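You operate a simulated robot arm through the tools that you are given. There is no shell and no other tool.

The job below is to be done with a simulated robot arm. You get a single attempt, and the scene is never put back.

JOB
Swap the eyelet on the post for the size on the card, then wind 20 m.
Fine: the old eyelet goes into the free ring.

Only the result counts: the job must be done as asked and must still hold three seconds after the hand-in. Knocking over, shifting, dropping, spilling or breaking anything else fails it.

ROBOT AND FRAMES
A 6-joint arm with a two-finger parallel gripper, fixed in place. Base frame: the origin is at the foot of the arm, x ahead of it, y to its left, z up; the work surface is at about z = 0. Readings come in m, degrees, newtons and seconds.
With the tool pointing down near the work surface it reaches from about 0.18 to 0.46 m from the base axis. Its first joint turns from -70.0 to 70.0 degrees. Payload 1.9 kg.
The TCP is the grasp point between the finger pads, 0.023 m short of the fingertips. In the tool frame z runs along the fingers and y along their closing line. The gripper opens to 0.094 m. The fingers are 0.038 m wide and 0.01 m thick; the gripper's body (0.054 by 0.096 m) begins 0.039 m behind the TCP.
Orientation is that of the tool frame in the base frame, as a unit quaternion [x, y, z, w]. With the fingers straight down and closing along the base's y, the tool's x points along the base's -x, its y along +y and its z along -z.

CONTROLS
- The arm moves only by the tool send_rows. Its argument "series" is a list of rows, each an object (a shift or turn left out is 0, a gripper value left out holds the last) with "offset": the shift along the tool's x, y, z in cm, a list of three; "angular": the turn, a rotation vector about the tool's x, y, z in degrees, a list of three. In form: [{"offset": [dx, dy, dz], "angular": [ax, ay, az]}, ...]. A call has 1 to 20 rows; each row shifts and turns the commanded pose from where the row before left it, along the tool's axes as they then stand. "claw" is the opening, from 0 (shut) to 1 (fully open), set as the call begins (left out, the last holds). Each row takes 0.2 s and may step no farther than 0.05 m and 8.6 degrees from the row before; otherwise, or with a gripper value out of range, the whole call is refused. Where a pose cannot be reached the arm comes as near as it can. A force on the tool above 40 N (or 10 N above the force at the start of the call, whichever is more), or a blocked arm, ends the call early, and 0.2 s more pass. The fingers move at their own pace (about 0.108 m/s each) and stop on an object; they squeeze with about 31 N. The grip force told is the motor's: it shows also when the fingers shut on nothing. Time passes only in rows, and 0.2 s behind the last, so rows that do not move let the fingers close. It gives the time, the measured TCP pose, the force on the tool (base axes), the opening and the grip force at its end, in the units of the frame above (readings bear some noise), with the torque about the TCP (base axes, N m) and any sound that the robot's microphone picked up.
- Cameras (640 x 400 px; columns grow to the right, rows downward): "scene" is fixed at [0.0381, 0.3004, 0.4335]; the picture's right is [-0.91, -0.42, 0.00], its down [-0.20, 0.43, -0.88] and it looks along [0.37, -0.80, -0.47] (base axes); focal length 214 px, centre (320, 200). "wrist" rides on the gripper at [0.086, 0.016, -0.074] in the tool frame; the picture's right is [-0.18, 0.98, 0.00], its down [-0.58, -0.11, -0.81] and it looks along [-0.79, -0.15, 0.59] (tool axes); focal length 243 px, centre (320, 200). There is no depth. A picture from a camera that has moved, and an enlarged one, comes with that camera's place and axes in the base frame and with its lens.
- grab_frame(camera): a new picture of that camera. No time passes.
- enlarge(camera, box): a new picture of the part [left, top, right, bottom] of that camera's present view, enlarged. No time passes.
- hand_in(): hands the job in; it is judged then, once.

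Places have to be worked out from the pictures, the camera data and where the tool is seen. Open the gripper and draw the arm clear of the work before you hand the job in, unless the task says otherwise.

The tools are called after ">>>" as a command line: name --argument value ..., lists and objects as JSON in quotes. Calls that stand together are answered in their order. send_rows: Moves the arm, as the interface text tells. Its arguments: {"type":"object","properties":{"series":{"type":"array","items":{"type":"object","properties":{"offset":{"type":"array","items":{"type":"number"}},"angular":{"type":"array","items":{"type":"number"}}}}},"claw":{"type":"number"}},"required":["series"]} The other tools are called the same way: grab_frame (camera) takes a picture; enlarge (camera, box) takes an enlarged picture of a part of a camera's view; hand_in () hands the job in.

At the start:

```text
clock: 0.0
tool_pos: [0.2538, -0.0876, 0.3236]
orientation: [0.0, 1.0, 0.001, 0.0]
contact_force: [0.6, 0.3, 0.7]
torque: [0.01, -0.03, -0.04]
finger_gap: 0.0939
finger_force: 0.1
```

scene: 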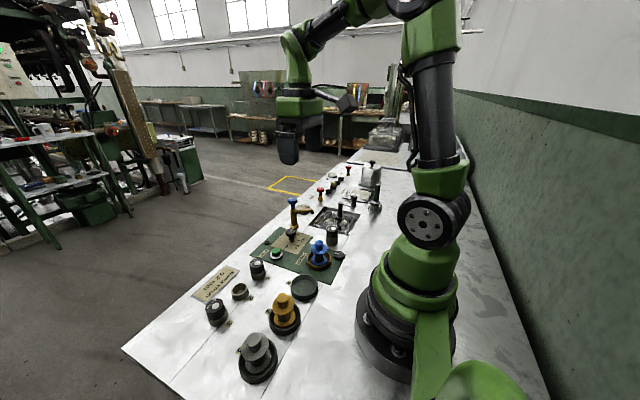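
wrist: 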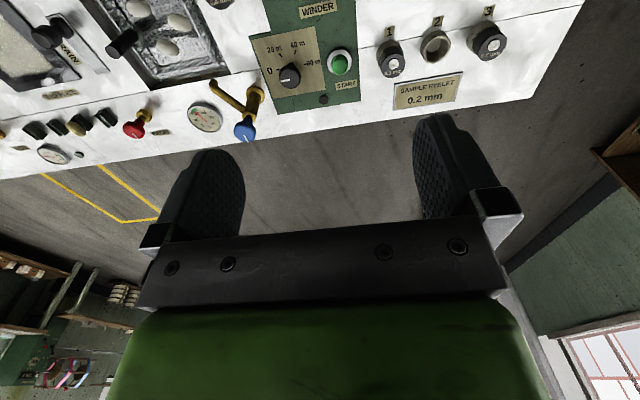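

I start by looking closely at both views to read the labels and find the objects on the bench.

>>> enlarge --camera "scene" --box '[180, 220, 360, 390]'

>>> enlarge --camera "wrist" --box '[240, 0, 540, 140]'

>>> enlarge --camera "scene" --box '[260, 150, 420, 270]'

```text
2.35 times, centred on (270, 305) of scene
camera zoom: at [0.0381, 0.3004, 0.4335], right [-0.91, -0.42, 0.0], down [-0.2, 0.43, -0.88], along [0.37, -0.8, -0.47], focal length 505 px, centre (438, -47)
```

zoom: 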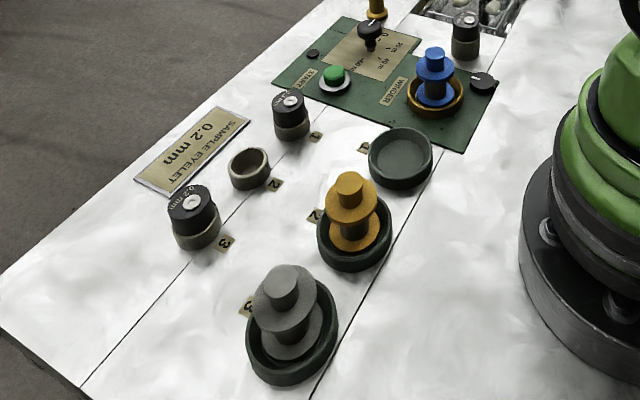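

```text
2.13 times, centred on (390, 70) of wrist
camera zoom: at [0.1674, -0.0717, 0.3986], right [0.18, 0.98, 0.0], down [0.58, -0.11, 0.81], along [0.79, -0.15, -0.59], focal length 518 px, centre (171, 477)
```

zoom: 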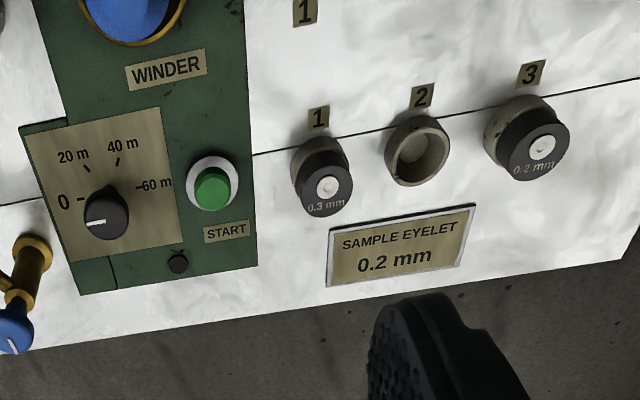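

```text
3.33 times, centred on (340, 210) of scene
camera zoom: at [0.0381, 0.3004, 0.4335], right [-0.91, -0.42, 0.0], down [-0.2, 0.43, -0.88], along [0.37, -0.8, -0.47], focal length 715 px, centre (253, 167)
```

zoom: 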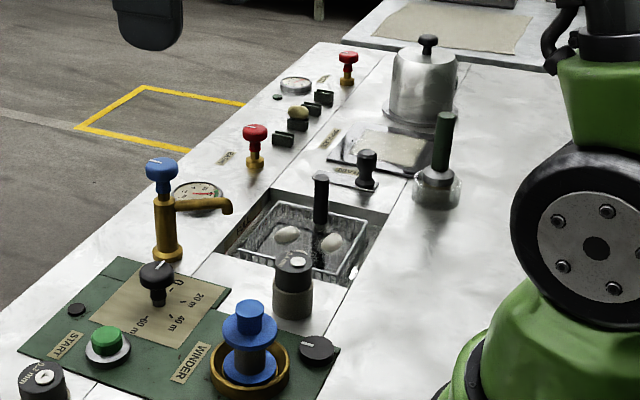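

The card asks for 0.2 mm, which sits in ring 3. Ring 2 is free, ring 1 holds 0.3 mm, and the post stands near (0.22, -0.19), beside the winder. I move the arm to look at the post from nearer.

>>> send_rows --series '[{"offset": [1.9, -3.3, 1.2]}, {"offset": [1.9, -3.3, 1.2]}, {"offset": [1.9, -3.4, 1.2]}, {}]'

>>> grab_frame --camera "wrist"

>>> grab_frame --camera "scene"

```text
clock: 1.0
tool_pos: [0.1966, -0.1903, 0.2881]
orientation: [0.0, 1.0, 0.0, -0.001]
contact_force: [-0.4, -0.3, 0.0]
torque: [0.02, 0.0, 0.01]
finger_gap: 0.0941
finger_force: 0.2
```

```text
taken
camera wrist: at [0.1107, -0.173, 0.3629], right [0.18, 0.98, 0.0], down [0.58, -0.11, 0.81], along [0.79, -0.15, -0.59], focal length 243 px, centre (320, 200)
```

wrist: 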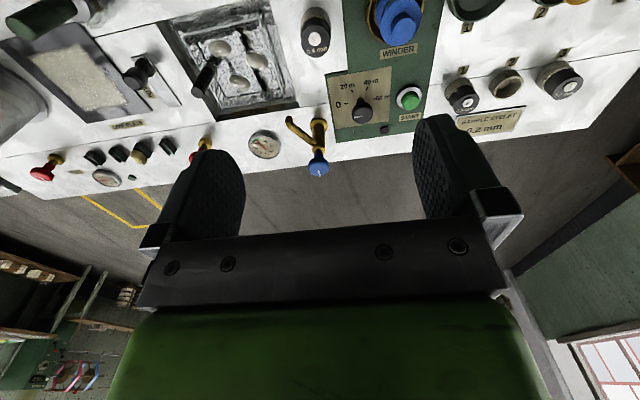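

```text
taken
```

scene: 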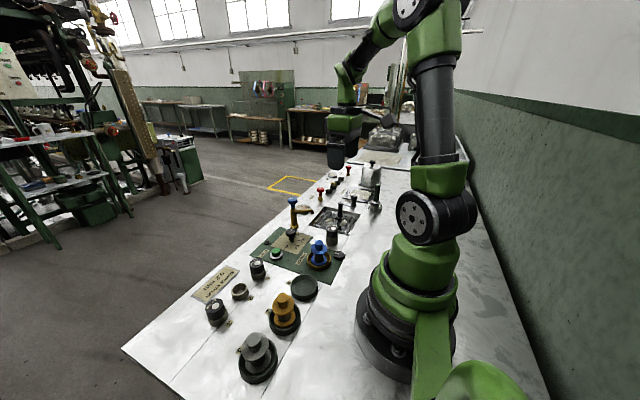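

The post with the old eyelet is at the top of the picture. I enlarge it along with the winder panel.

>>> enlarge --camera "wrist" --box '[260, 0, 440, 140]'

>>> enlarge --camera "wrist" --box '[290, 0, 350, 60]'

>>> enlarge --camera "wrist" --box '[430, 0, 610, 140]'

```text
2.86 times, centred on (350, 70) of wrist
camera zoom: at [0.1107, -0.173, 0.3629], right [0.18, 0.98, 0.0], down [0.58, -0.11, 0.81], along [0.79, -0.15, -0.59], focal length 693 px, centre (234, 571)
```

zoom: 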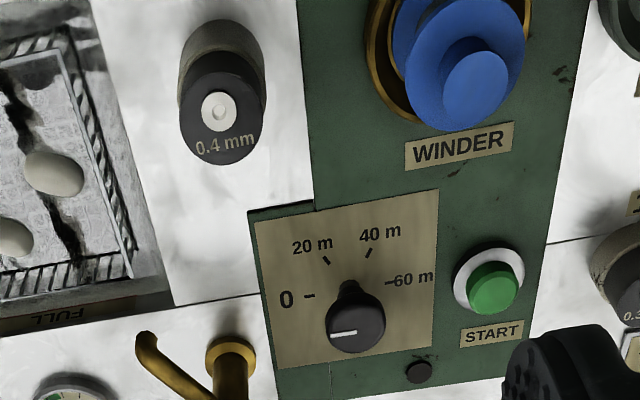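

```text
6.67 times, centred on (320, 30) of wrist
camera zoom: at [0.1107, -0.173, 0.3629], right [0.18, 0.98, 0.0], down [0.58, -0.11, 0.81], along [0.79, -0.15, -0.59], focal length 1618 px, centre (320, 1333)
```

zoom: 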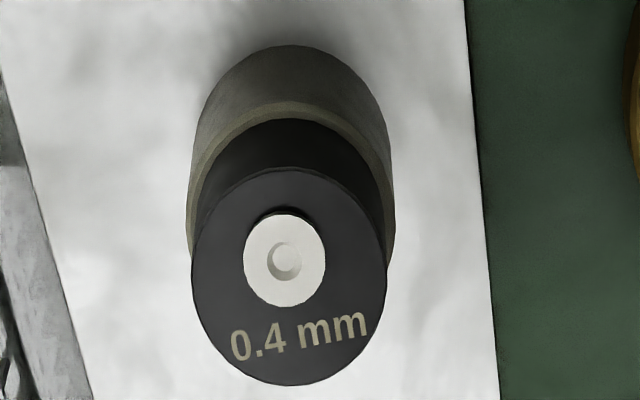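

```text
2.86 times, centred on (520, 70) of wrist
camera zoom: at [0.1107, -0.173, 0.3629], right [0.18, 0.98, 0.0], down [0.58, -0.11, 0.81], along [0.79, -0.15, -0.59], focal length 693 px, centre (-251, 571)
```

zoom: 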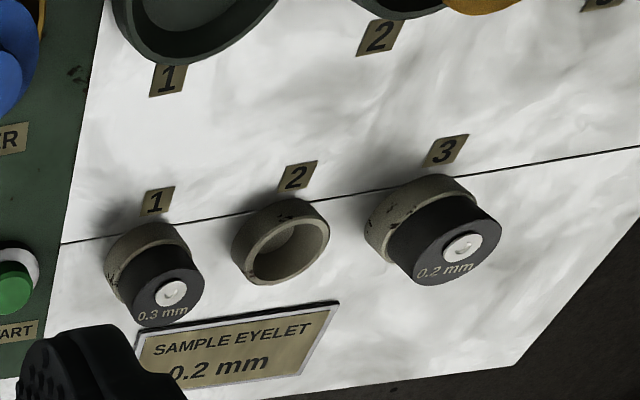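

The old eyelet on the post reads 0.4 mm. I enlarge the scene picture around the winder and post, to see heights and the small knob by the spool.

>>> enlarge --camera "scene" --box '[290, 215, 360, 275]'

>>> enlarge --camera "scene" --box '[245, 190, 315, 265]'

>>> enlarge --camera "scene" --box '[190, 250, 280, 335]'

```text
6.67 times, centred on (325, 245) of scene
camera zoom: at [0.0381, 0.3004, 0.4335], right [-0.91, -0.42, 0.0], down [-0.2, 0.43, -0.88], along [0.37, -0.8, -0.47], focal length 1430 px, centre (287, -100)
```

zoom: 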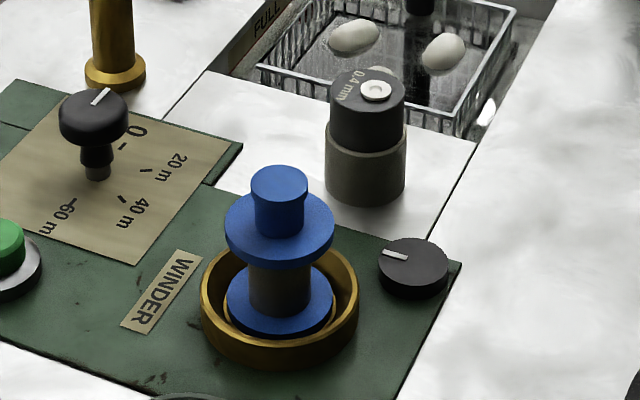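

```text
5.33 times, centred on (280, 228) of scene
camera zoom: at [0.0381, 0.3004, 0.4335], right [-0.91, -0.42, 0.0], down [-0.2, 0.43, -0.88], along [0.37, -0.8, -0.47], focal length 1144 px, centre (533, 53)
```

zoom: 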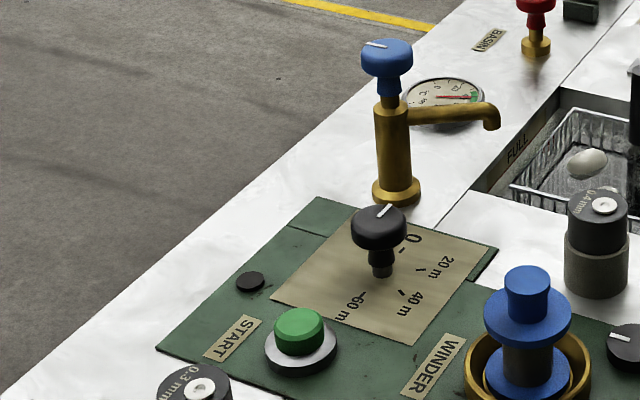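

```text
4.71 times, centred on (235, 292) of scene
camera zoom: at [0.0381, 0.3004, 0.4335], right [-0.91, -0.42, 0.0], down [-0.2, 0.43, -0.88], along [0.37, -0.8, -0.47], focal length 1009 px, centre (720, -235)
```

zoom: 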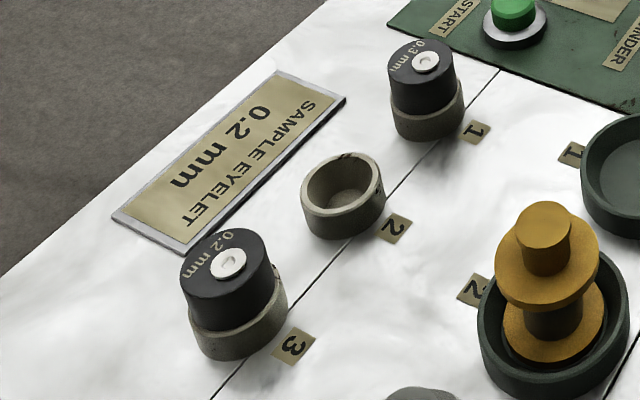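

Heights and places so far: the eyelet top on the post is near (0.229, -0.200, 0.046). The rings are near x 0.352, at y 0.001, 0.066 and 0.131. I go down above the post to z ≈ 0.15 for a closer look.

>>> send_rows --series '[{"offset": [-1.1, -0.3, 3.5]}, {"offset": [-1.1, -0.3, 3.5]}, {"offset": [-1.0, -0.4, 3.5]}, {"offset": [0, 0, 3.3]}, {}]' --claw 0.75

>>> grab_frame --camera "wrist"

>>> grab_frame --camera "scene"

```text
clock: 2.2
tool_pos: [0.2282, -0.1996, 0.1486]
orientation: [-0.001, 1.0, 0.001, -0.001]
contact_force: [-0.2, 0.7, -0.2]
torque: [-0.03, 0.01, -0.01]
finger_gap: 0.0708
finger_force: 0.1
```

```text
taken
camera wrist: at [0.1423, -0.1824, 0.2245], right [0.18, 0.98, 0.0], down [0.58, -0.11, 0.81], along [0.79, -0.15, -0.59], focal length 243 px, centre (320, 200)
```

wrist: 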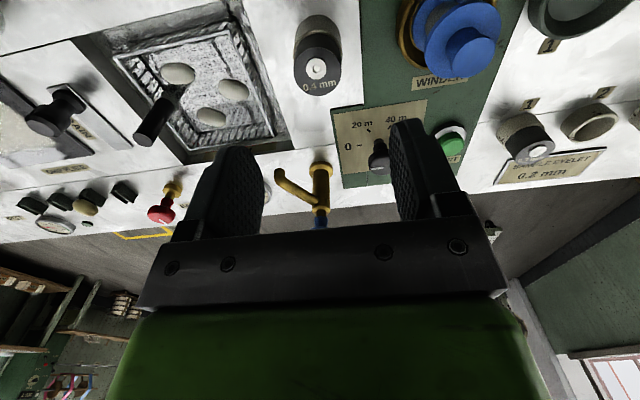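

```text
taken
```

scene: 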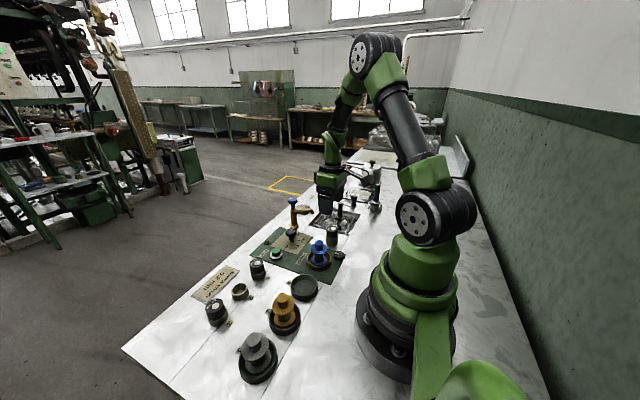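

The eyelet on the post lies almost straight ahead in line with the gripper centre. I enlarge it to fix its place and see how it sits in the post.

>>> enlarge --camera "wrist" --box '[270, 0, 370, 110]'

>>> enlarge --camera "scene" --box '[290, 180, 370, 260]'

```text
3.64 times, centred on (320, 55) of wrist
camera zoom: at [0.1423, -0.1824, 0.2245], right [0.18, 0.98, 0.0], down [0.58, -0.11, 0.81], along [0.79, -0.15, -0.59], focal length 882 px, centre (320, 727)
```

zoom: 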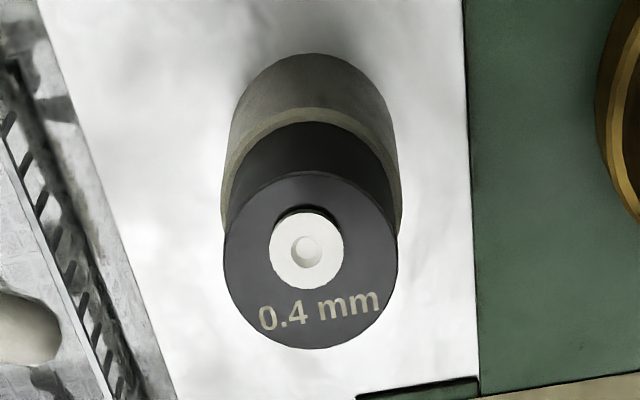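

```text
5.00 times, centred on (330, 220) of scene
camera zoom: at [0.0381, 0.3004, 0.4335], right [-0.91, -0.42, 0.0], down [-0.2, 0.43, -0.88], along [0.37, -0.8, -0.47], focal length 1072 px, centre (270, 100)
```

zoom: 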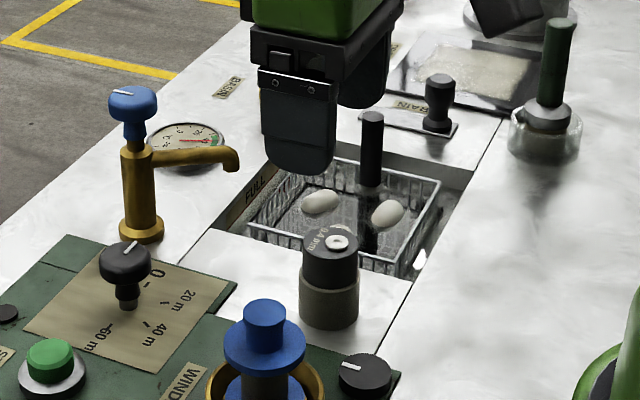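

Best estimate now is the post axis near (0.226, -0.200), the eyelet top at about 0.050 and the post rim at about 0.028. I lower to z ≈ 0.095, with the tips still above the eyelet, and look again.

>>> send_rows --series '[{"offset": [0.2, 0, 2.7]}, {"offset": [0, 0, 2.7]}, {}]'

>>> enlarge --camera "wrist" --box '[240, 0, 400, 200]'

>>> enlarge --camera "scene" --box '[290, 180, 370, 260]'

```text
clock: 3.0
tool_pos: [0.2272, -0.1993, 0.0937]
orientation: [0.0, 1.0, 0.0, 0.0]
contact_force: [0.6, -0.8, -0.2]
torque: [-0.02, 0.02, -0.01]
finger_gap: 0.0706
finger_force: 0.0
```

```text
2.00 times, centred on (320, 100) of wrist
camera zoom: at [0.14, -0.1818, 0.1701], right [0.18, 0.98, 0.0], down [0.58, -0.11, 0.81], along [0.79, -0.15, -0.59], focal length 485 px, centre (320, 400)
```

zoom: 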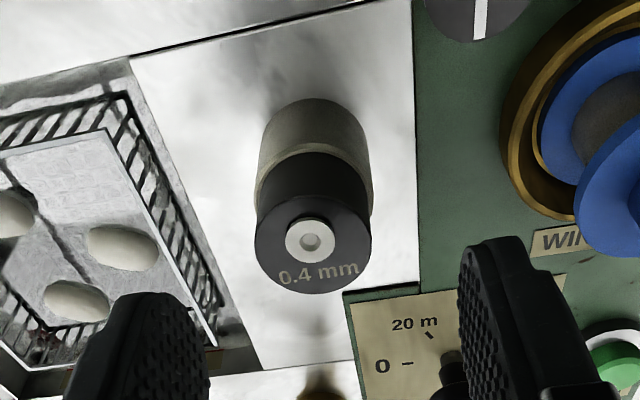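

```text
5.00 times, centred on (330, 220) of scene
camera zoom: at [0.0381, 0.3004, 0.4335], right [-0.91, -0.42, 0.0], down [-0.2, 0.43, -0.88], along [0.37, -0.8, -0.47], focal length 1072 px, centre (270, 100)
```

zoom: 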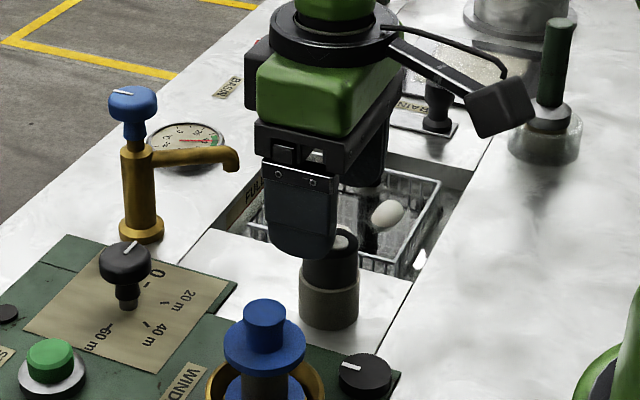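

The eyelet sits about 2.4 mm toward the base and 1.8 mm in -y from the tool axis, with its top at ≈ 0.051 and the rim at ≈ 0.029. I correct for that and lower until the fingertips are about 3 mm above the rim.

>>> send_rows --series '[{"offset": [0.24, -0.18, 1.0]}, {"offset": [0, 0, 1.6]}, {"offset": [0, 0, 1.5]}, {}]'

>>> enlarge --camera "wrist" --box '[220, 40, 420, 220]'

>>> enlarge --camera "scene" --box '[300, 200, 360, 260]'

```text
clock: 4.0
tool_pos: [0.224, -0.2002, 0.0538]
orientation: [-0.001, 1.0, 0.0, 0.0]
contact_force: [0.3, -0.1, -0.3]
torque: [-0.01, 0.02, 0.0]
finger_gap: 0.0704
finger_force: 0.2
```

```text
2.22 times, centred on (320, 130) of wrist
camera zoom: at [0.1378, -0.1835, 0.1292], right [0.18, 0.98, 0.0], down [0.58, -0.11, 0.81], along [0.79, -0.15, -0.59], focal length 539 px, centre (320, 356)
```

zoom: 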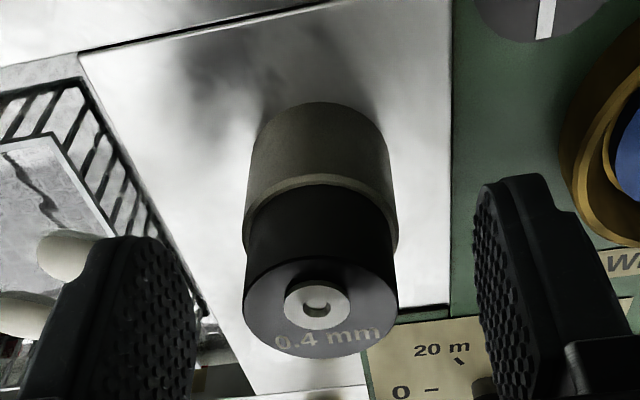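

```text
6.67 times, centred on (330, 230) of scene
camera zoom: at [0.0381, 0.3004, 0.4335], right [-0.91, -0.42, 0.0], down [-0.2, 0.43, -0.88], along [0.37, -0.8, -0.47], focal length 1430 px, centre (253, 0)
```

zoom: 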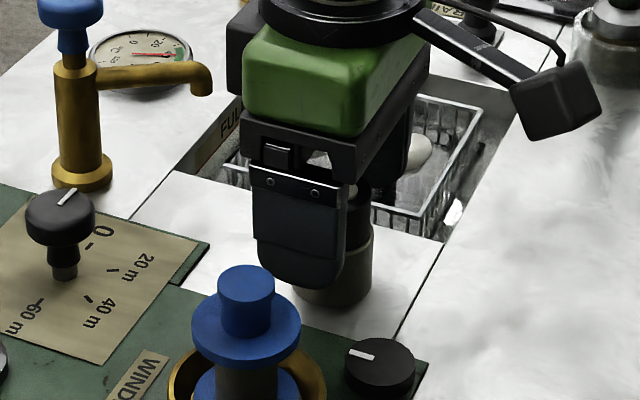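

The eyelet is centred between the fingers. Before I close, I enlarge to check how high the fingertips are against the post rim.

>>> enlarge --camera "wrist" --box '[275, 75, 375, 210]'

>>> enlarge --camera "scene" --box '[320, 215, 350, 250]'

```text
2.96 times, centred on (325, 142) of wrist
camera zoom: at [0.1378, -0.1835, 0.1292], right [0.18, 0.98, 0.0], down [0.58, -0.11, 0.81], along [0.79, -0.15, -0.59], focal length 719 px, centre (305, 370)
```

zoom: 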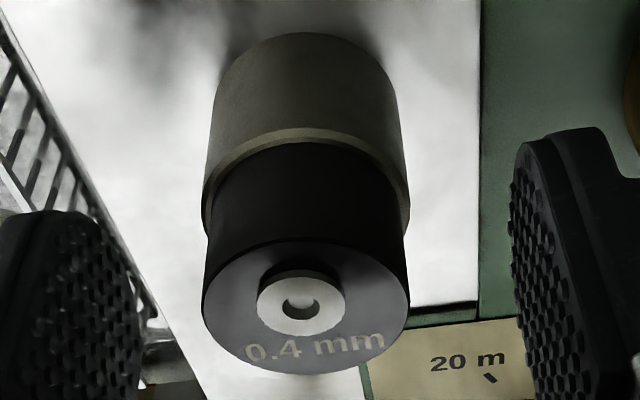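

```text
11.43 times, centred on (335, 232) of scene
camera zoom: at [0.0381, 0.3004, 0.4335], right [-0.91, -0.42, 0.0], down [-0.2, 0.43, -0.88], along [0.37, -0.8, -0.47], focal length 2451 px, centre (149, -171)
```

zoom: 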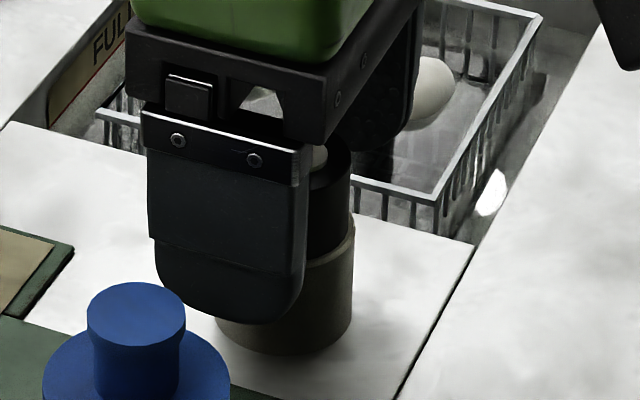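

The rim appears only about 0.5–1 mm below the fingertips, so I raise by 2.5 mm and then close the gripper on the eyelet.

>>> send_rows --series '[{"offset": [0.05, 0, -0.25]}, {}]'

>>> send_rows --series '[{}, {}, {}]' --claw 0.0

>>> enlarge --camera "wrist" --box '[240, 60, 400, 210]'

>>> enlarge --camera "scene" --box '[315, 210, 355, 250]'

```text
clock: 4.6
tool_pos: [0.2239, -0.2002, 0.0569]
orientation: [0.0, 1.0, -0.001, 0.0]
contact_force: [0.1, 0.0, 0.1]
torque: [-0.04, 0.01, 0.01]
finger_gap: 0.0704
finger_force: 0.0
```

```text
clock: 5.4
tool_pos: [0.2237, -0.1999, 0.0567]
orientation: [0.0, 1.0, 0.0, 0.0]
contact_force: [0.8, 0.0, 2.3]
torque: [-0.01, 0.02, 0.01]
finger_gap: 0.0324
finger_force: 31.2
```

```text
2.67 times, centred on (320, 135) of wrist
camera zoom: at [0.1372, -0.1836, 0.1318], right [0.18, 0.98, 0.0], down [0.58, -0.11, 0.81], along [0.79, -0.15, -0.59], focal length 647 px, centre (320, 373)
```

zoom: 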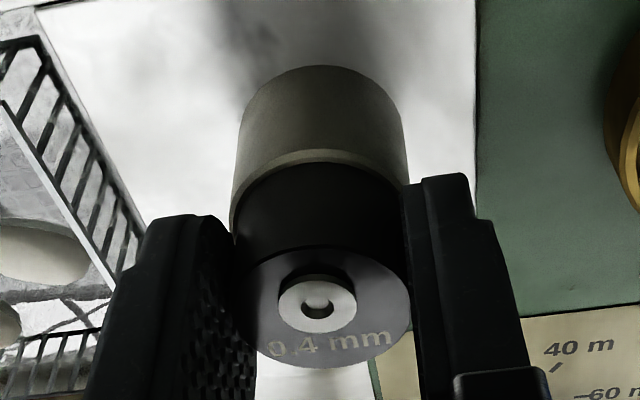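

```text
10.00 times, centred on (335, 230) of scene
camera zoom: at [0.0381, 0.3004, 0.4335], right [-0.91, -0.42, 0.0], down [-0.2, 0.43, -0.88], along [0.37, -0.8, -0.47], focal length 2145 px, centre (170, -100)
```

zoom: 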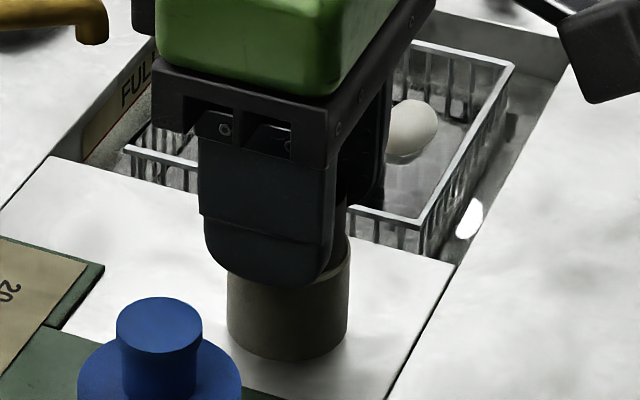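

The fingers hold the eyelet with a gap of 0.0324 m at 31 N. I lift straight up slowly and watch the force.

>>> send_rows --series '[{"offset": [0, 0, -0.3]}, {"offset": [0, 0, -0.4]}, {"offset": [0, 0, -0.5]}, {}]'

>>> enlarge --camera "wrist" --box '[240, 60, 400, 210]'

>>> enlarge --camera "scene" --box '[315, 210, 355, 250]'

```text
clock: 6.4
tool_pos: [0.2249, -0.2001, 0.068]
orientation: [0.0, 1.0, 0.001, 0.0]
contact_force: [0.0, 0.2, -0.4]
torque: [-0.01, 0.0, 0.02]
finger_gap: 0.0325
finger_force: 30.8
```

```text
2.67 times, centred on (320, 135) of wrist
camera zoom: at [0.1376, -0.1836, 0.1444], right [0.18, 0.98, 0.0], down [0.58, -0.11, 0.81], along [0.79, -0.15, -0.59], focal length 647 px, centre (320, 373)
```

zoom: 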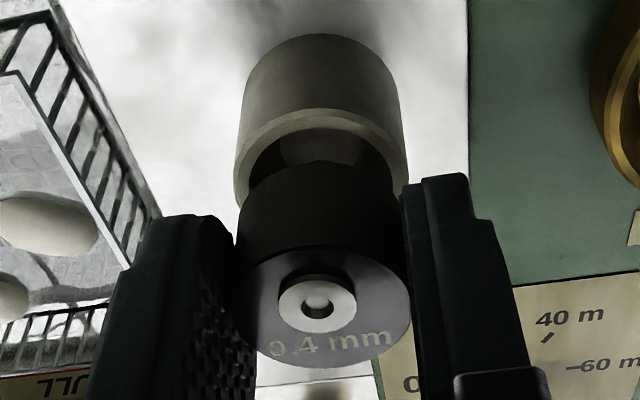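

```text
10.00 times, centred on (335, 230) of scene
camera zoom: at [0.0381, 0.3004, 0.4335], right [-0.91, -0.42, 0.0], down [-0.2, 0.43, -0.88], along [0.37, -0.8, -0.47], focal length 2145 px, centre (170, -100)
```

zoom: 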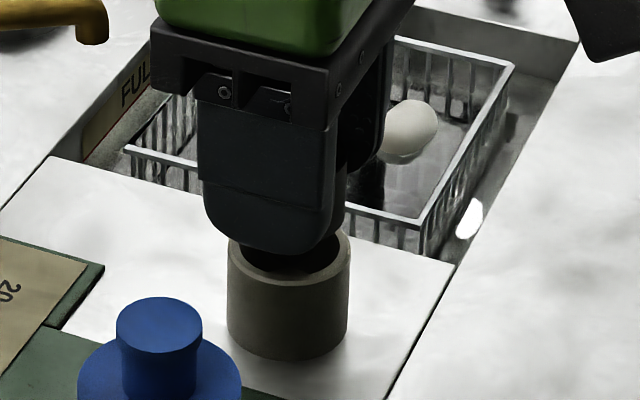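

It comes out freely. I lift it clear to z ≈ 0.15 and check the whole plug before I carry it over.

>>> send_rows --series '[{"offset": [0, 0, -2]}, {"offset": [0, 0, -3]}, {"offset": [0, 0, -3]}, {}]'

>>> enlarge --camera "wrist" --box '[220, 0, 420, 210]'

>>> enlarge --camera "scene" --box '[300, 170, 370, 260]'

```text
clock: 7.4
tool_pos: [0.2235, -0.2007, 0.1495]
orientation: [0.0, 1.0, 0.0, -0.001]
contact_force: [-0.2, 1.0, 0.0]
torque: [-0.01, 0.01, -0.02]
finger_gap: 0.0325
finger_force: 31.2
```

```text
1.90 times, centred on (320, 105) of wrist
camera zoom: at [0.1371, -0.1834, 0.2249], right [0.18, 0.98, 0.0], down [0.58, -0.11, 0.81], along [0.79, -0.15, -0.59], focal length 462 px, centre (320, 381)
```

zoom: 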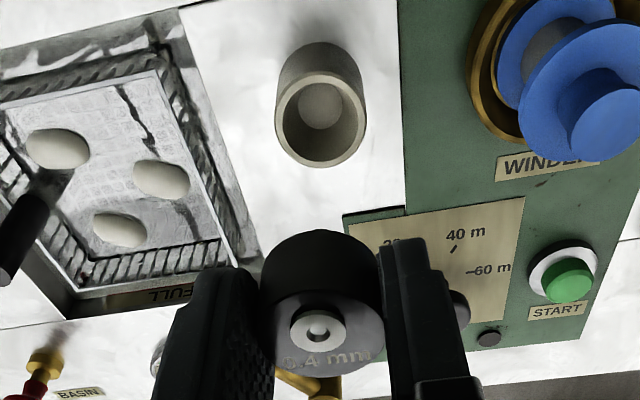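

```text
4.44 times, centred on (335, 215) of scene
camera zoom: at [0.0381, 0.3004, 0.4335], right [-0.91, -0.42, 0.0], down [-0.2, 0.43, -0.88], along [0.37, -0.8, -0.47], focal length 953 px, centre (253, 133)
```

zoom: 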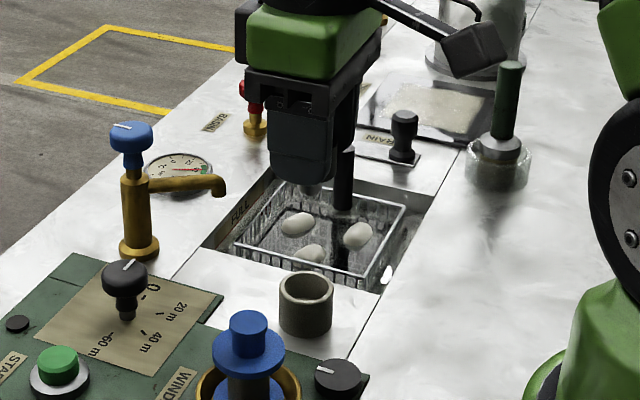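

The old eyelet is out cleanly and the post cup is empty. I carry it at this height over toward ring 2, near (0.350, 0.066).

>>> send_rows --series '[{"offset": [-1.75, 3.8, 0]}, {"offset": [-1.75, 3.8, 0]}, {"offset": [-1.75, 3.8, 0]}, {"offset": [-1.75, 3.8, 0]}, {"offset": [-1.75, 3.8, 0]}, {"offset": [-1.75, 3.8, 0]}, {"offset": [-1.75, 3.8, 0]}, {}, {}]'

>>> enlarge --camera "wrist" --box '[220, 0, 420, 210]'

>>> grab_frame --camera "scene"

```text
clock: 9.4
tool_pos: [0.3483, 0.067, 0.1482]
orientation: [0.0, 1.0, 0.0, 0.0]
contact_force: [-0.6, -0.6, -0.1]
torque: [0.02, 0.01, -0.01]
finger_gap: 0.0325
finger_force: 31.0
```

```text
1.90 times, centred on (320, 105) of wrist
camera zoom: at [0.2611, 0.0836, 0.2245], right [0.18, 0.98, 0.0], down [0.58, -0.11, 0.81], along [0.79, -0.15, -0.59], focal length 462 px, centre (320, 381)
```

zoom: 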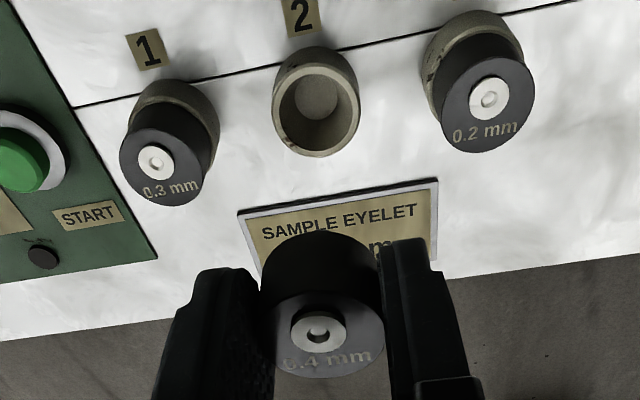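

```text
taken
```

scene: 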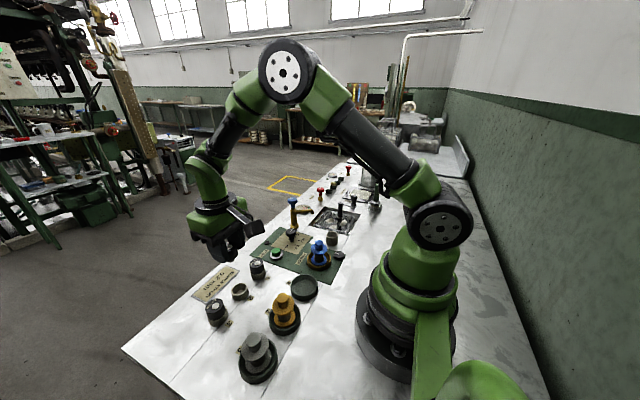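

Ring 2 is nearly in line ahead of the gripper. I enlarge it to measure its rim centre and depth.

>>> enlarge --camera "wrist" --box '[280, 10, 360, 90]'

>>> enlarge --camera "scene" --box '[200, 250, 280, 330]'

```text
5.00 times, centred on (320, 50) of wrist
camera zoom: at [0.2611, 0.0836, 0.2245], right [0.18, 0.98, 0.0], down [0.58, -0.11, 0.81], along [0.79, -0.15, -0.59], focal length 1213 px, centre (320, 950)
```

zoom: 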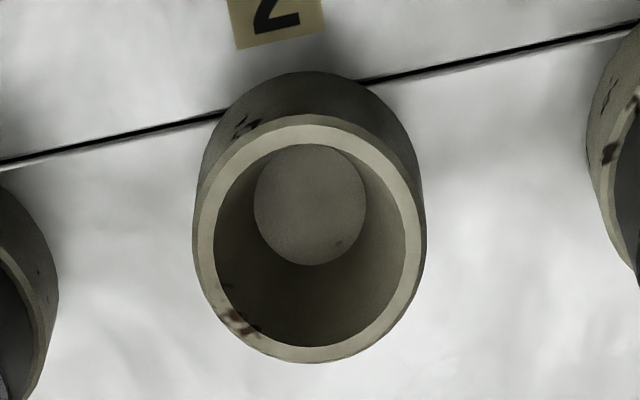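

```text
5.00 times, centred on (240, 290) of scene
camera zoom: at [0.0381, 0.3004, 0.4335], right [-0.91, -0.42, 0.0], down [-0.2, 0.43, -0.88], along [0.37, -0.8, -0.47], focal length 1072 px, centre (720, -250)
```

zoom: 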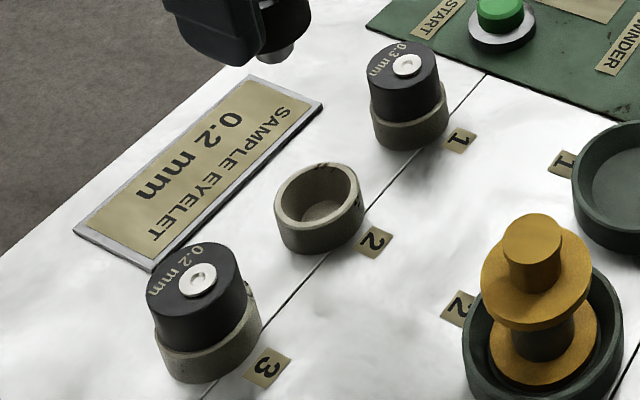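

Ring 2's cup is conical, so it will help centre the plug. Its centre is about 4 mm farther in x and 2.5 mm to -y of my axis, with the rim at ≈ 0.015. I correct for that and lower to z ≈ 0.09 to check again.

>>> send_rows --series '[{"offset": [-0.4, -0.25, 1.5]}, {"offset": [0, 0, 2.3]}, {"offset": [0, 0, 2.3]}, {}]'

>>> enlarge --camera "wrist" --box '[240, 20, 400, 210]'

>>> enlarge --camera "scene" --box '[200, 230, 280, 320]'

```text
clock: 10.4
tool_pos: [0.3507, 0.063, 0.0869]
orientation: [0.0, 1.0, 0.0, 0.0]
contact_force: [0.1, 0.4, 0.6]
torque: [0.0, -0.03, 0.0]
finger_gap: 0.0326
finger_force: 30.9
```

```text
2.11 times, centred on (320, 115) of wrist
camera zoom: at [0.265, 0.0805, 0.1625], right [0.18, 0.98, 0.0], down [0.58, -0.11, 0.81], along [0.79, -0.15, -0.59], focal length 511 px, centre (320, 379)
```

zoom: 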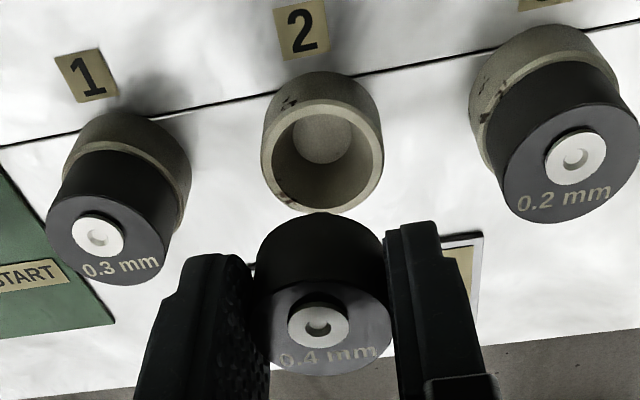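

```text
4.44 times, centred on (240, 275) of scene
camera zoom: at [0.0381, 0.3004, 0.4335], right [-0.91, -0.42, 0.0], down [-0.2, 0.43, -0.88], along [0.37, -0.8, -0.47], focal length 953 px, centre (676, -133)
```

zoom: 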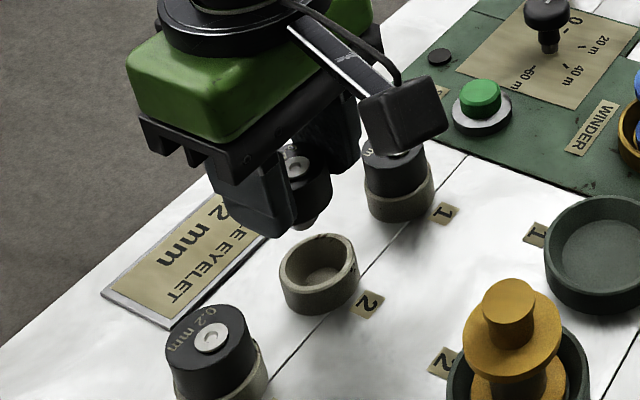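

The plug's conical tip shows in the scene view. I enlarge to compare the held eyelet with the ring's centre.

>>> enlarge --camera "wrist" --box '[270, 40, 370, 130]'

>>> enlarge --camera "wrist" --box '[270, 115, 370, 205]'

>>> enlarge --camera "scene" --box '[240, 255, 280, 305]'

```text
4.44 times, centred on (320, 85) of wrist
camera zoom: at [0.265, 0.0805, 0.1625], right [0.18, 0.98, 0.0], down [0.58, -0.11, 0.81], along [0.79, -0.15, -0.59], focal length 1078 px, centre (320, 711)
```

zoom: 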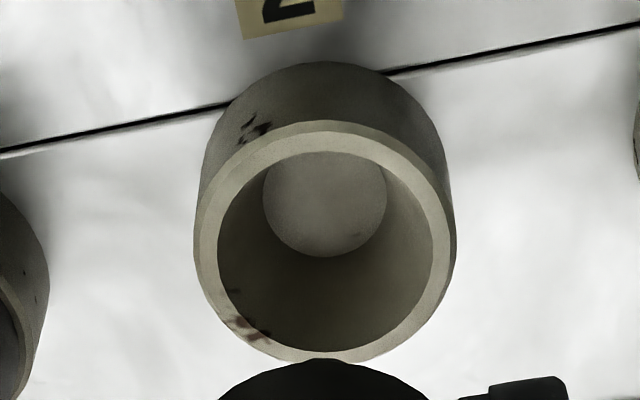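

```text
4.44 times, centred on (320, 160) of wrist
camera zoom: at [0.265, 0.0805, 0.1625], right [0.18, 0.98, 0.0], down [0.58, -0.11, 0.81], along [0.79, -0.15, -0.59], focal length 1078 px, centre (320, 378)
```

zoom: 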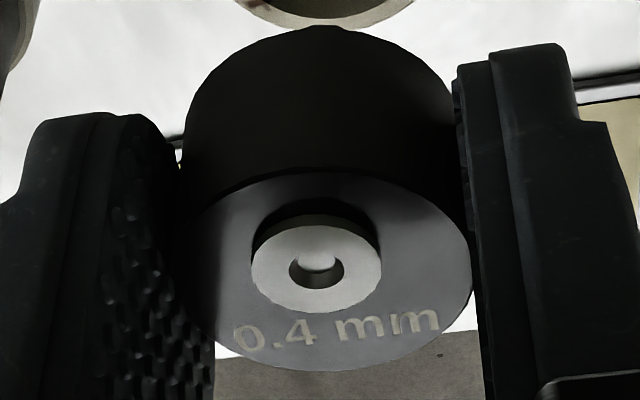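

```text
8.00 times, centred on (260, 280) of scene
camera zoom: at [0.0381, 0.3004, 0.4335], right [-0.91, -0.42, 0.0], down [-0.2, 0.43, -0.88], along [0.37, -0.8, -0.47], focal length 1716 px, centre (800, -440)
```

zoom: 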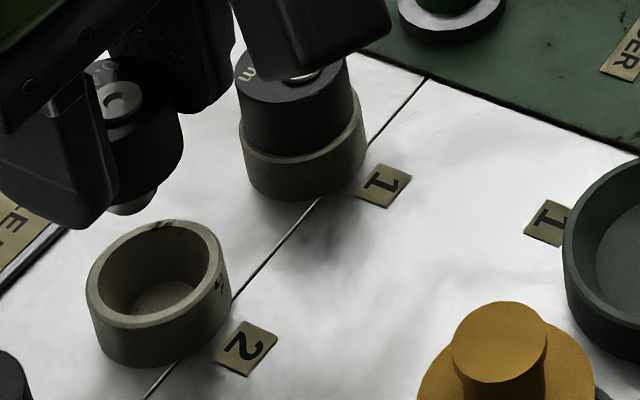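

The eyelet is within about 1 mm of ring 2's axis. I nudge +0.6 mm in y and lower to roughly 10 mm above seating, watching the force.

>>> send_rows --series '[{"offset": [-0.03, 0.06, 1.2]}, {"offset": [0, 0, 1.2]}, {"offset": [0, 0, 1.0]}, {}]'

>>> enlarge --camera "wrist" --box '[240, 60, 400, 210]'

>>> enlarge --camera "scene" --box '[220, 255, 270, 315]'

```text
clock: 11.4
tool_pos: [0.3512, 0.0637, 0.054]
orientation: [0.0, 1.0, 0.0, 0.0]
contact_force: [-0.1, -0.1, -1.1]
torque: [0.01, -0.05, 0.03]
finger_gap: 0.0325
finger_force: 31.0
```

```text
2.67 times, centred on (320, 135) of wrist
camera zoom: at [0.265, 0.0804, 0.1293], right [0.18, 0.98, 0.0], down [0.58, -0.11, 0.81], along [0.79, -0.15, -0.59], focal length 647 px, centre (320, 373)
```

zoom: 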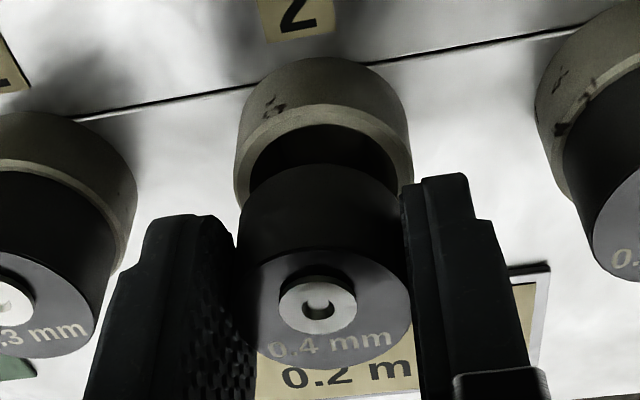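

```text
6.67 times, centred on (245, 285) of scene
camera zoom: at [0.0381, 0.3004, 0.4335], right [-0.91, -0.42, 0.0], down [-0.2, 0.43, -0.88], along [0.37, -0.8, -0.47], focal length 1430 px, centre (820, -367)
```

zoom: 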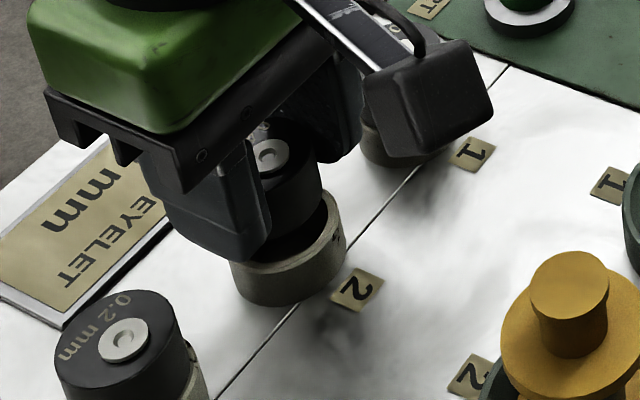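

Alignment matches what I saw above the post, with about 13 mm left to seating. I lower 9 mm, then check the force.

>>> send_rows --series '[{"offset": [0, 0.03, 0.4]}, {"offset": [0, 0, 0.3]}, {"offset": [0, 0, 0.2]}, {}]'

>>> enlarge --camera "wrist" --box '[240, 60, 400, 210]'

```text
clock: 12.4
tool_pos: [0.3512, 0.0643, 0.0465]
orientation: [0.002, 1.0, 0.0, 0.0]
contact_force: [-7.9, 1.4, 11.3]
torque: [0.07, 0.16, -0.01]
finger_gap: 0.0326
finger_force: 31.1
```

```text
2.67 times, centred on (320, 135) of wrist
camera zoom: at [0.2647, 0.081, 0.1201], right [0.19, 0.98, 0.0], down [0.58, -0.11, 0.81], along [0.79, -0.15, -0.59], focal length 647 px, centre (320, 373)
```

zoom: 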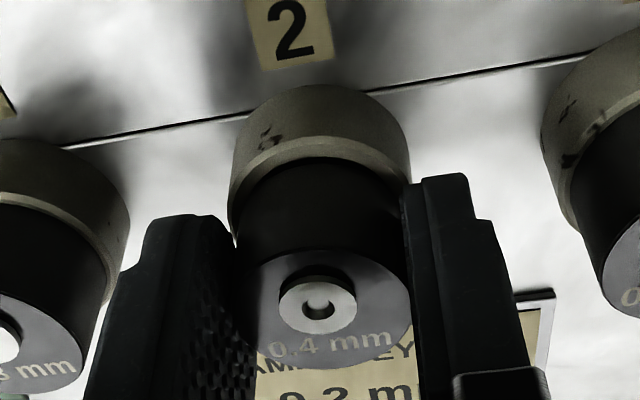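

Touching the cone gives a force of -7.9 N in x and 11.3 N in z, so the plug rides on the far wall. I shift 1 mm toward the base and check the force.

>>> send_rows --series '[{"offset": [0.1, 0.02, 0]}, {}]'

```text
clock: 13.0
tool_pos: [0.35, 0.0648, 0.0457]
orientation: [0.001, 1.0, 0.001, 0.0]
contact_force: [1.3, -0.5, 2.1]
torque: [0.0, -0.02, -0.03]
finger_gap: 0.0323
finger_force: 30.9
```

The side force is gone. I keep lowering in small steps.

>>> send_rows --series '[{"offset": [0, 0, 0.15]}, {}]'

>>> send_rows --series '[{"offset": [0, 0, 0.1]}, {}]'

>>> enlarge --camera "wrist" --box '[240, 60, 400, 210]'

```text
clock: 13.6
tool_pos: [0.3511, 0.0647, 0.0431]
orientation: [0.0, 1.0, 0.0, 0.0]
contact_force: [-3.5, -1.1, 20.7]
torque: [-0.13, 0.02, -0.06]
finger_gap: 0.0327
finger_force: 31.2
```

```text
clock: 14.2
tool_pos: [0.3511, 0.0642, 0.0435]
orientation: [0.0, 1.0, 0.001, 0.001]
contact_force: [-0.1, 0.0, 15.8]
torque: [-0.04, -0.02, -0.05]
finger_gap: 0.0327
finger_force: 31.3
```

```text
2.67 times, centred on (320, 135) of wrist
camera zoom: at [0.2639, 0.0811, 0.1175], right [0.18, 0.98, 0.0], down [0.58, -0.11, 0.81], along [0.79, -0.15, -0.59], focal length 647 px, centre (320, 373)
```

zoom: 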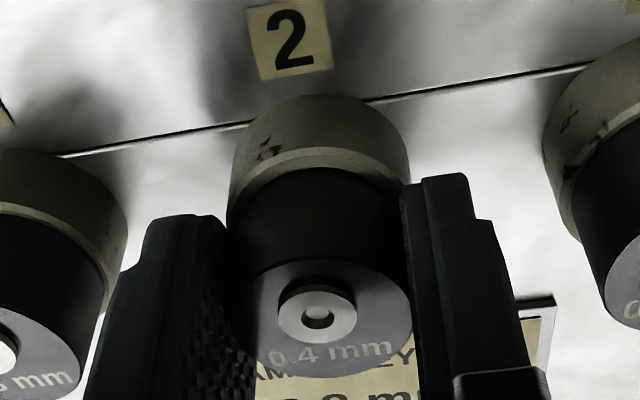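

Vertical force is now 16 N with no side load, and the eyelet slid up slightly in the fingers, so it looks seated. I check the scene view against its neighbours before releasing.

>>> enlarge --camera "scene" --box '[200, 245, 280, 335]'

>>> grab_frame --camera "wrist"

```text
4.44 times, centred on (240, 290) of scene
camera zoom: at [0.0381, 0.3004, 0.4335], right [-0.91, -0.42, 0.0], down [-0.2, 0.43, -0.88], along [0.37, -0.8, -0.47], focal length 953 px, centre (676, -200)
```

zoom: 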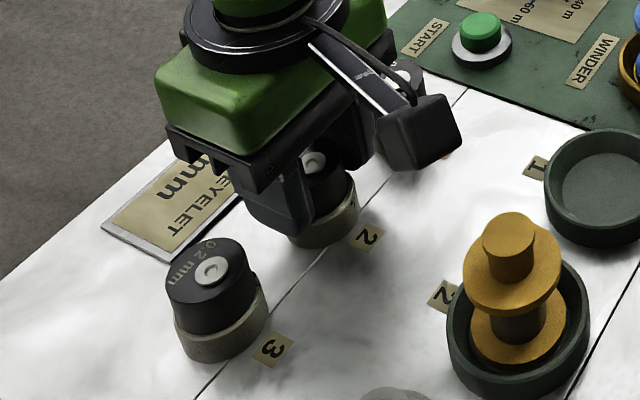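

```text
taken
camera wrist: at [0.2639, 0.0811, 0.1175], right [0.18, 0.98, 0.0], down [0.58, -0.11, 0.81], along [0.79, -0.15, -0.59], focal length 243 px, centre (320, 200)
```

wrist: 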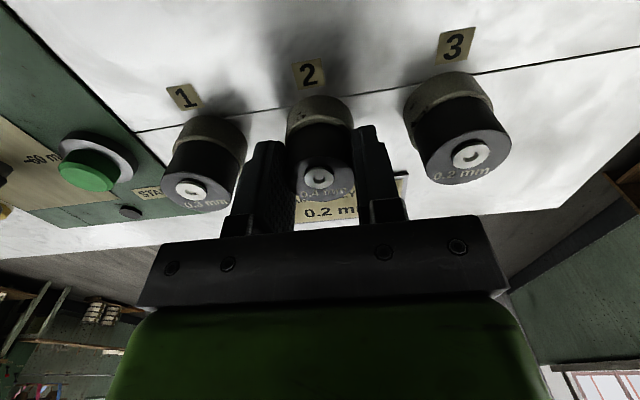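

Its exposure looks the same as that of its neighbours. I release to a moderate opening.

>>> send_rows --series '[{}, {}]' --claw 0.55

>>> enlarge --camera "wrist" --box '[150, 40, 530, 230]'

```text
clock: 14.8
tool_pos: [0.3501, 0.0641, 0.0423]
orientation: [0.0, 1.0, -0.001, -0.001]
contact_force: [0.6, 0.0, 0.5]
torque: [-0.01, 0.0, -0.03]
finger_gap: 0.0519
finger_force: 0.1
```

```text
1.68 times, centred on (340, 135) of wrist
camera zoom: at [0.2636, 0.0811, 0.1174], right [0.18, 0.98, 0.0], down [0.58, -0.11, 0.81], along [0.79, -0.15, -0.59], focal length 409 px, centre (286, 310)
```

zoom: 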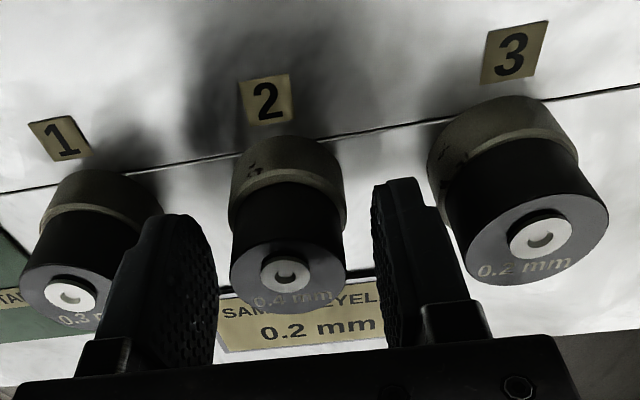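

Released, and the old eyelet stands upright in ring 2. I rise 6 cm and check it.

>>> send_rows --series '[{"offset": [0, 0, -1]}, {"offset": [0, 0, -2.5]}, {"offset": [0, 0, -3.0]}, {}]'

>>> enlarge --camera "wrist" --box '[150, 0, 530, 200]'

>>> enlarge --camera "scene" --box '[200, 245, 280, 335]'

```text
clock: 15.8
tool_pos: [0.3509, 0.064, 0.1073]
orientation: [0.001, 1.0, 0.0, 0.0]
contact_force: [-0.6, -0.2, -0.1]
torque: [-0.01, 0.02, -0.01]
finger_gap: 0.0518
finger_force: 0.0
```

```text
1.68 times, centred on (340, 100) of wrist
camera zoom: at [0.264, 0.081, 0.1824], right [0.18, 0.98, 0.0], down [0.58, -0.11, 0.81], along [0.79, -0.15, -0.59], focal length 409 px, centre (286, 368)
```

zoom: 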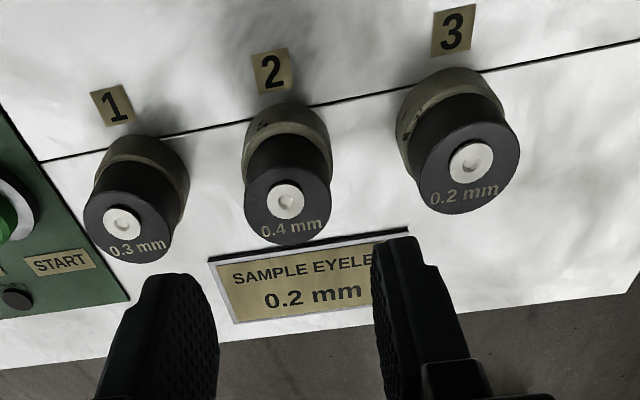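

```text
4.44 times, centred on (240, 290) of scene
camera zoom: at [0.0381, 0.3004, 0.4335], right [-0.91, -0.42, 0.0], down [-0.2, 0.43, -0.88], along [0.37, -0.8, -0.47], focal length 953 px, centre (676, -200)
```

zoom: 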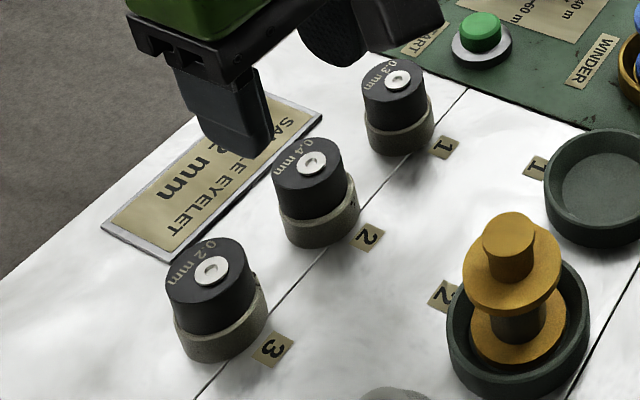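

The old eyelet sits in ring 2. I enlarge it to check that it isn't tilted, and compare it with ring 1.

>>> enlarge --camera "scene" --box '[235, 255, 285, 305]'

>>> enlarge --camera "wrist" --box '[180, 40, 380, 165]'

```text
8.00 times, centred on (260, 280) of scene
camera zoom: at [0.0381, 0.3004, 0.4335], right [-0.91, -0.42, 0.0], down [-0.2, 0.43, -0.88], along [0.37, -0.8, -0.47], focal length 1716 px, centre (800, -440)
```

zoom: 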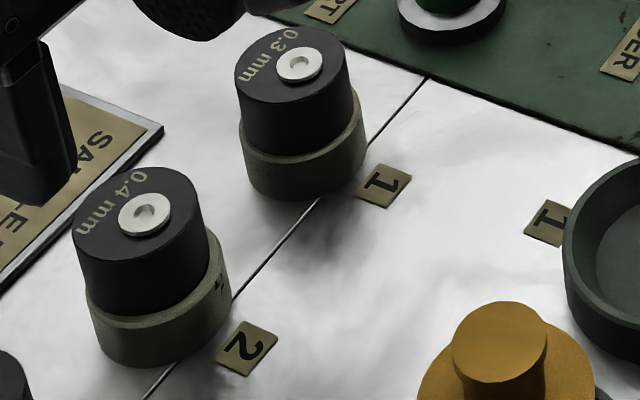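

```text
3.20 times, centred on (280, 102) of wrist
camera zoom: at [0.264, 0.081, 0.1824], right [0.18, 0.98, 0.0], down [0.58, -0.11, 0.81], along [0.79, -0.15, -0.59], focal length 776 px, centre (448, 512)
```

zoom: 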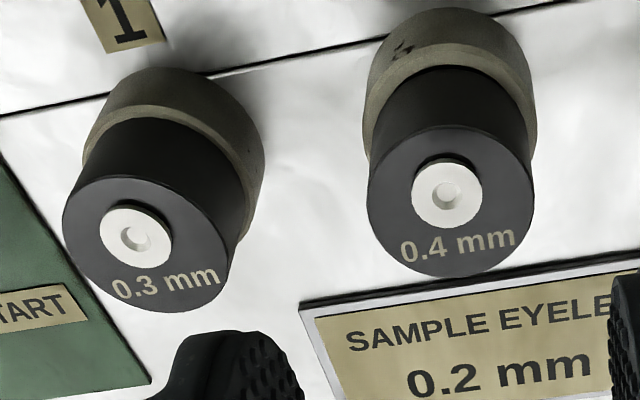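

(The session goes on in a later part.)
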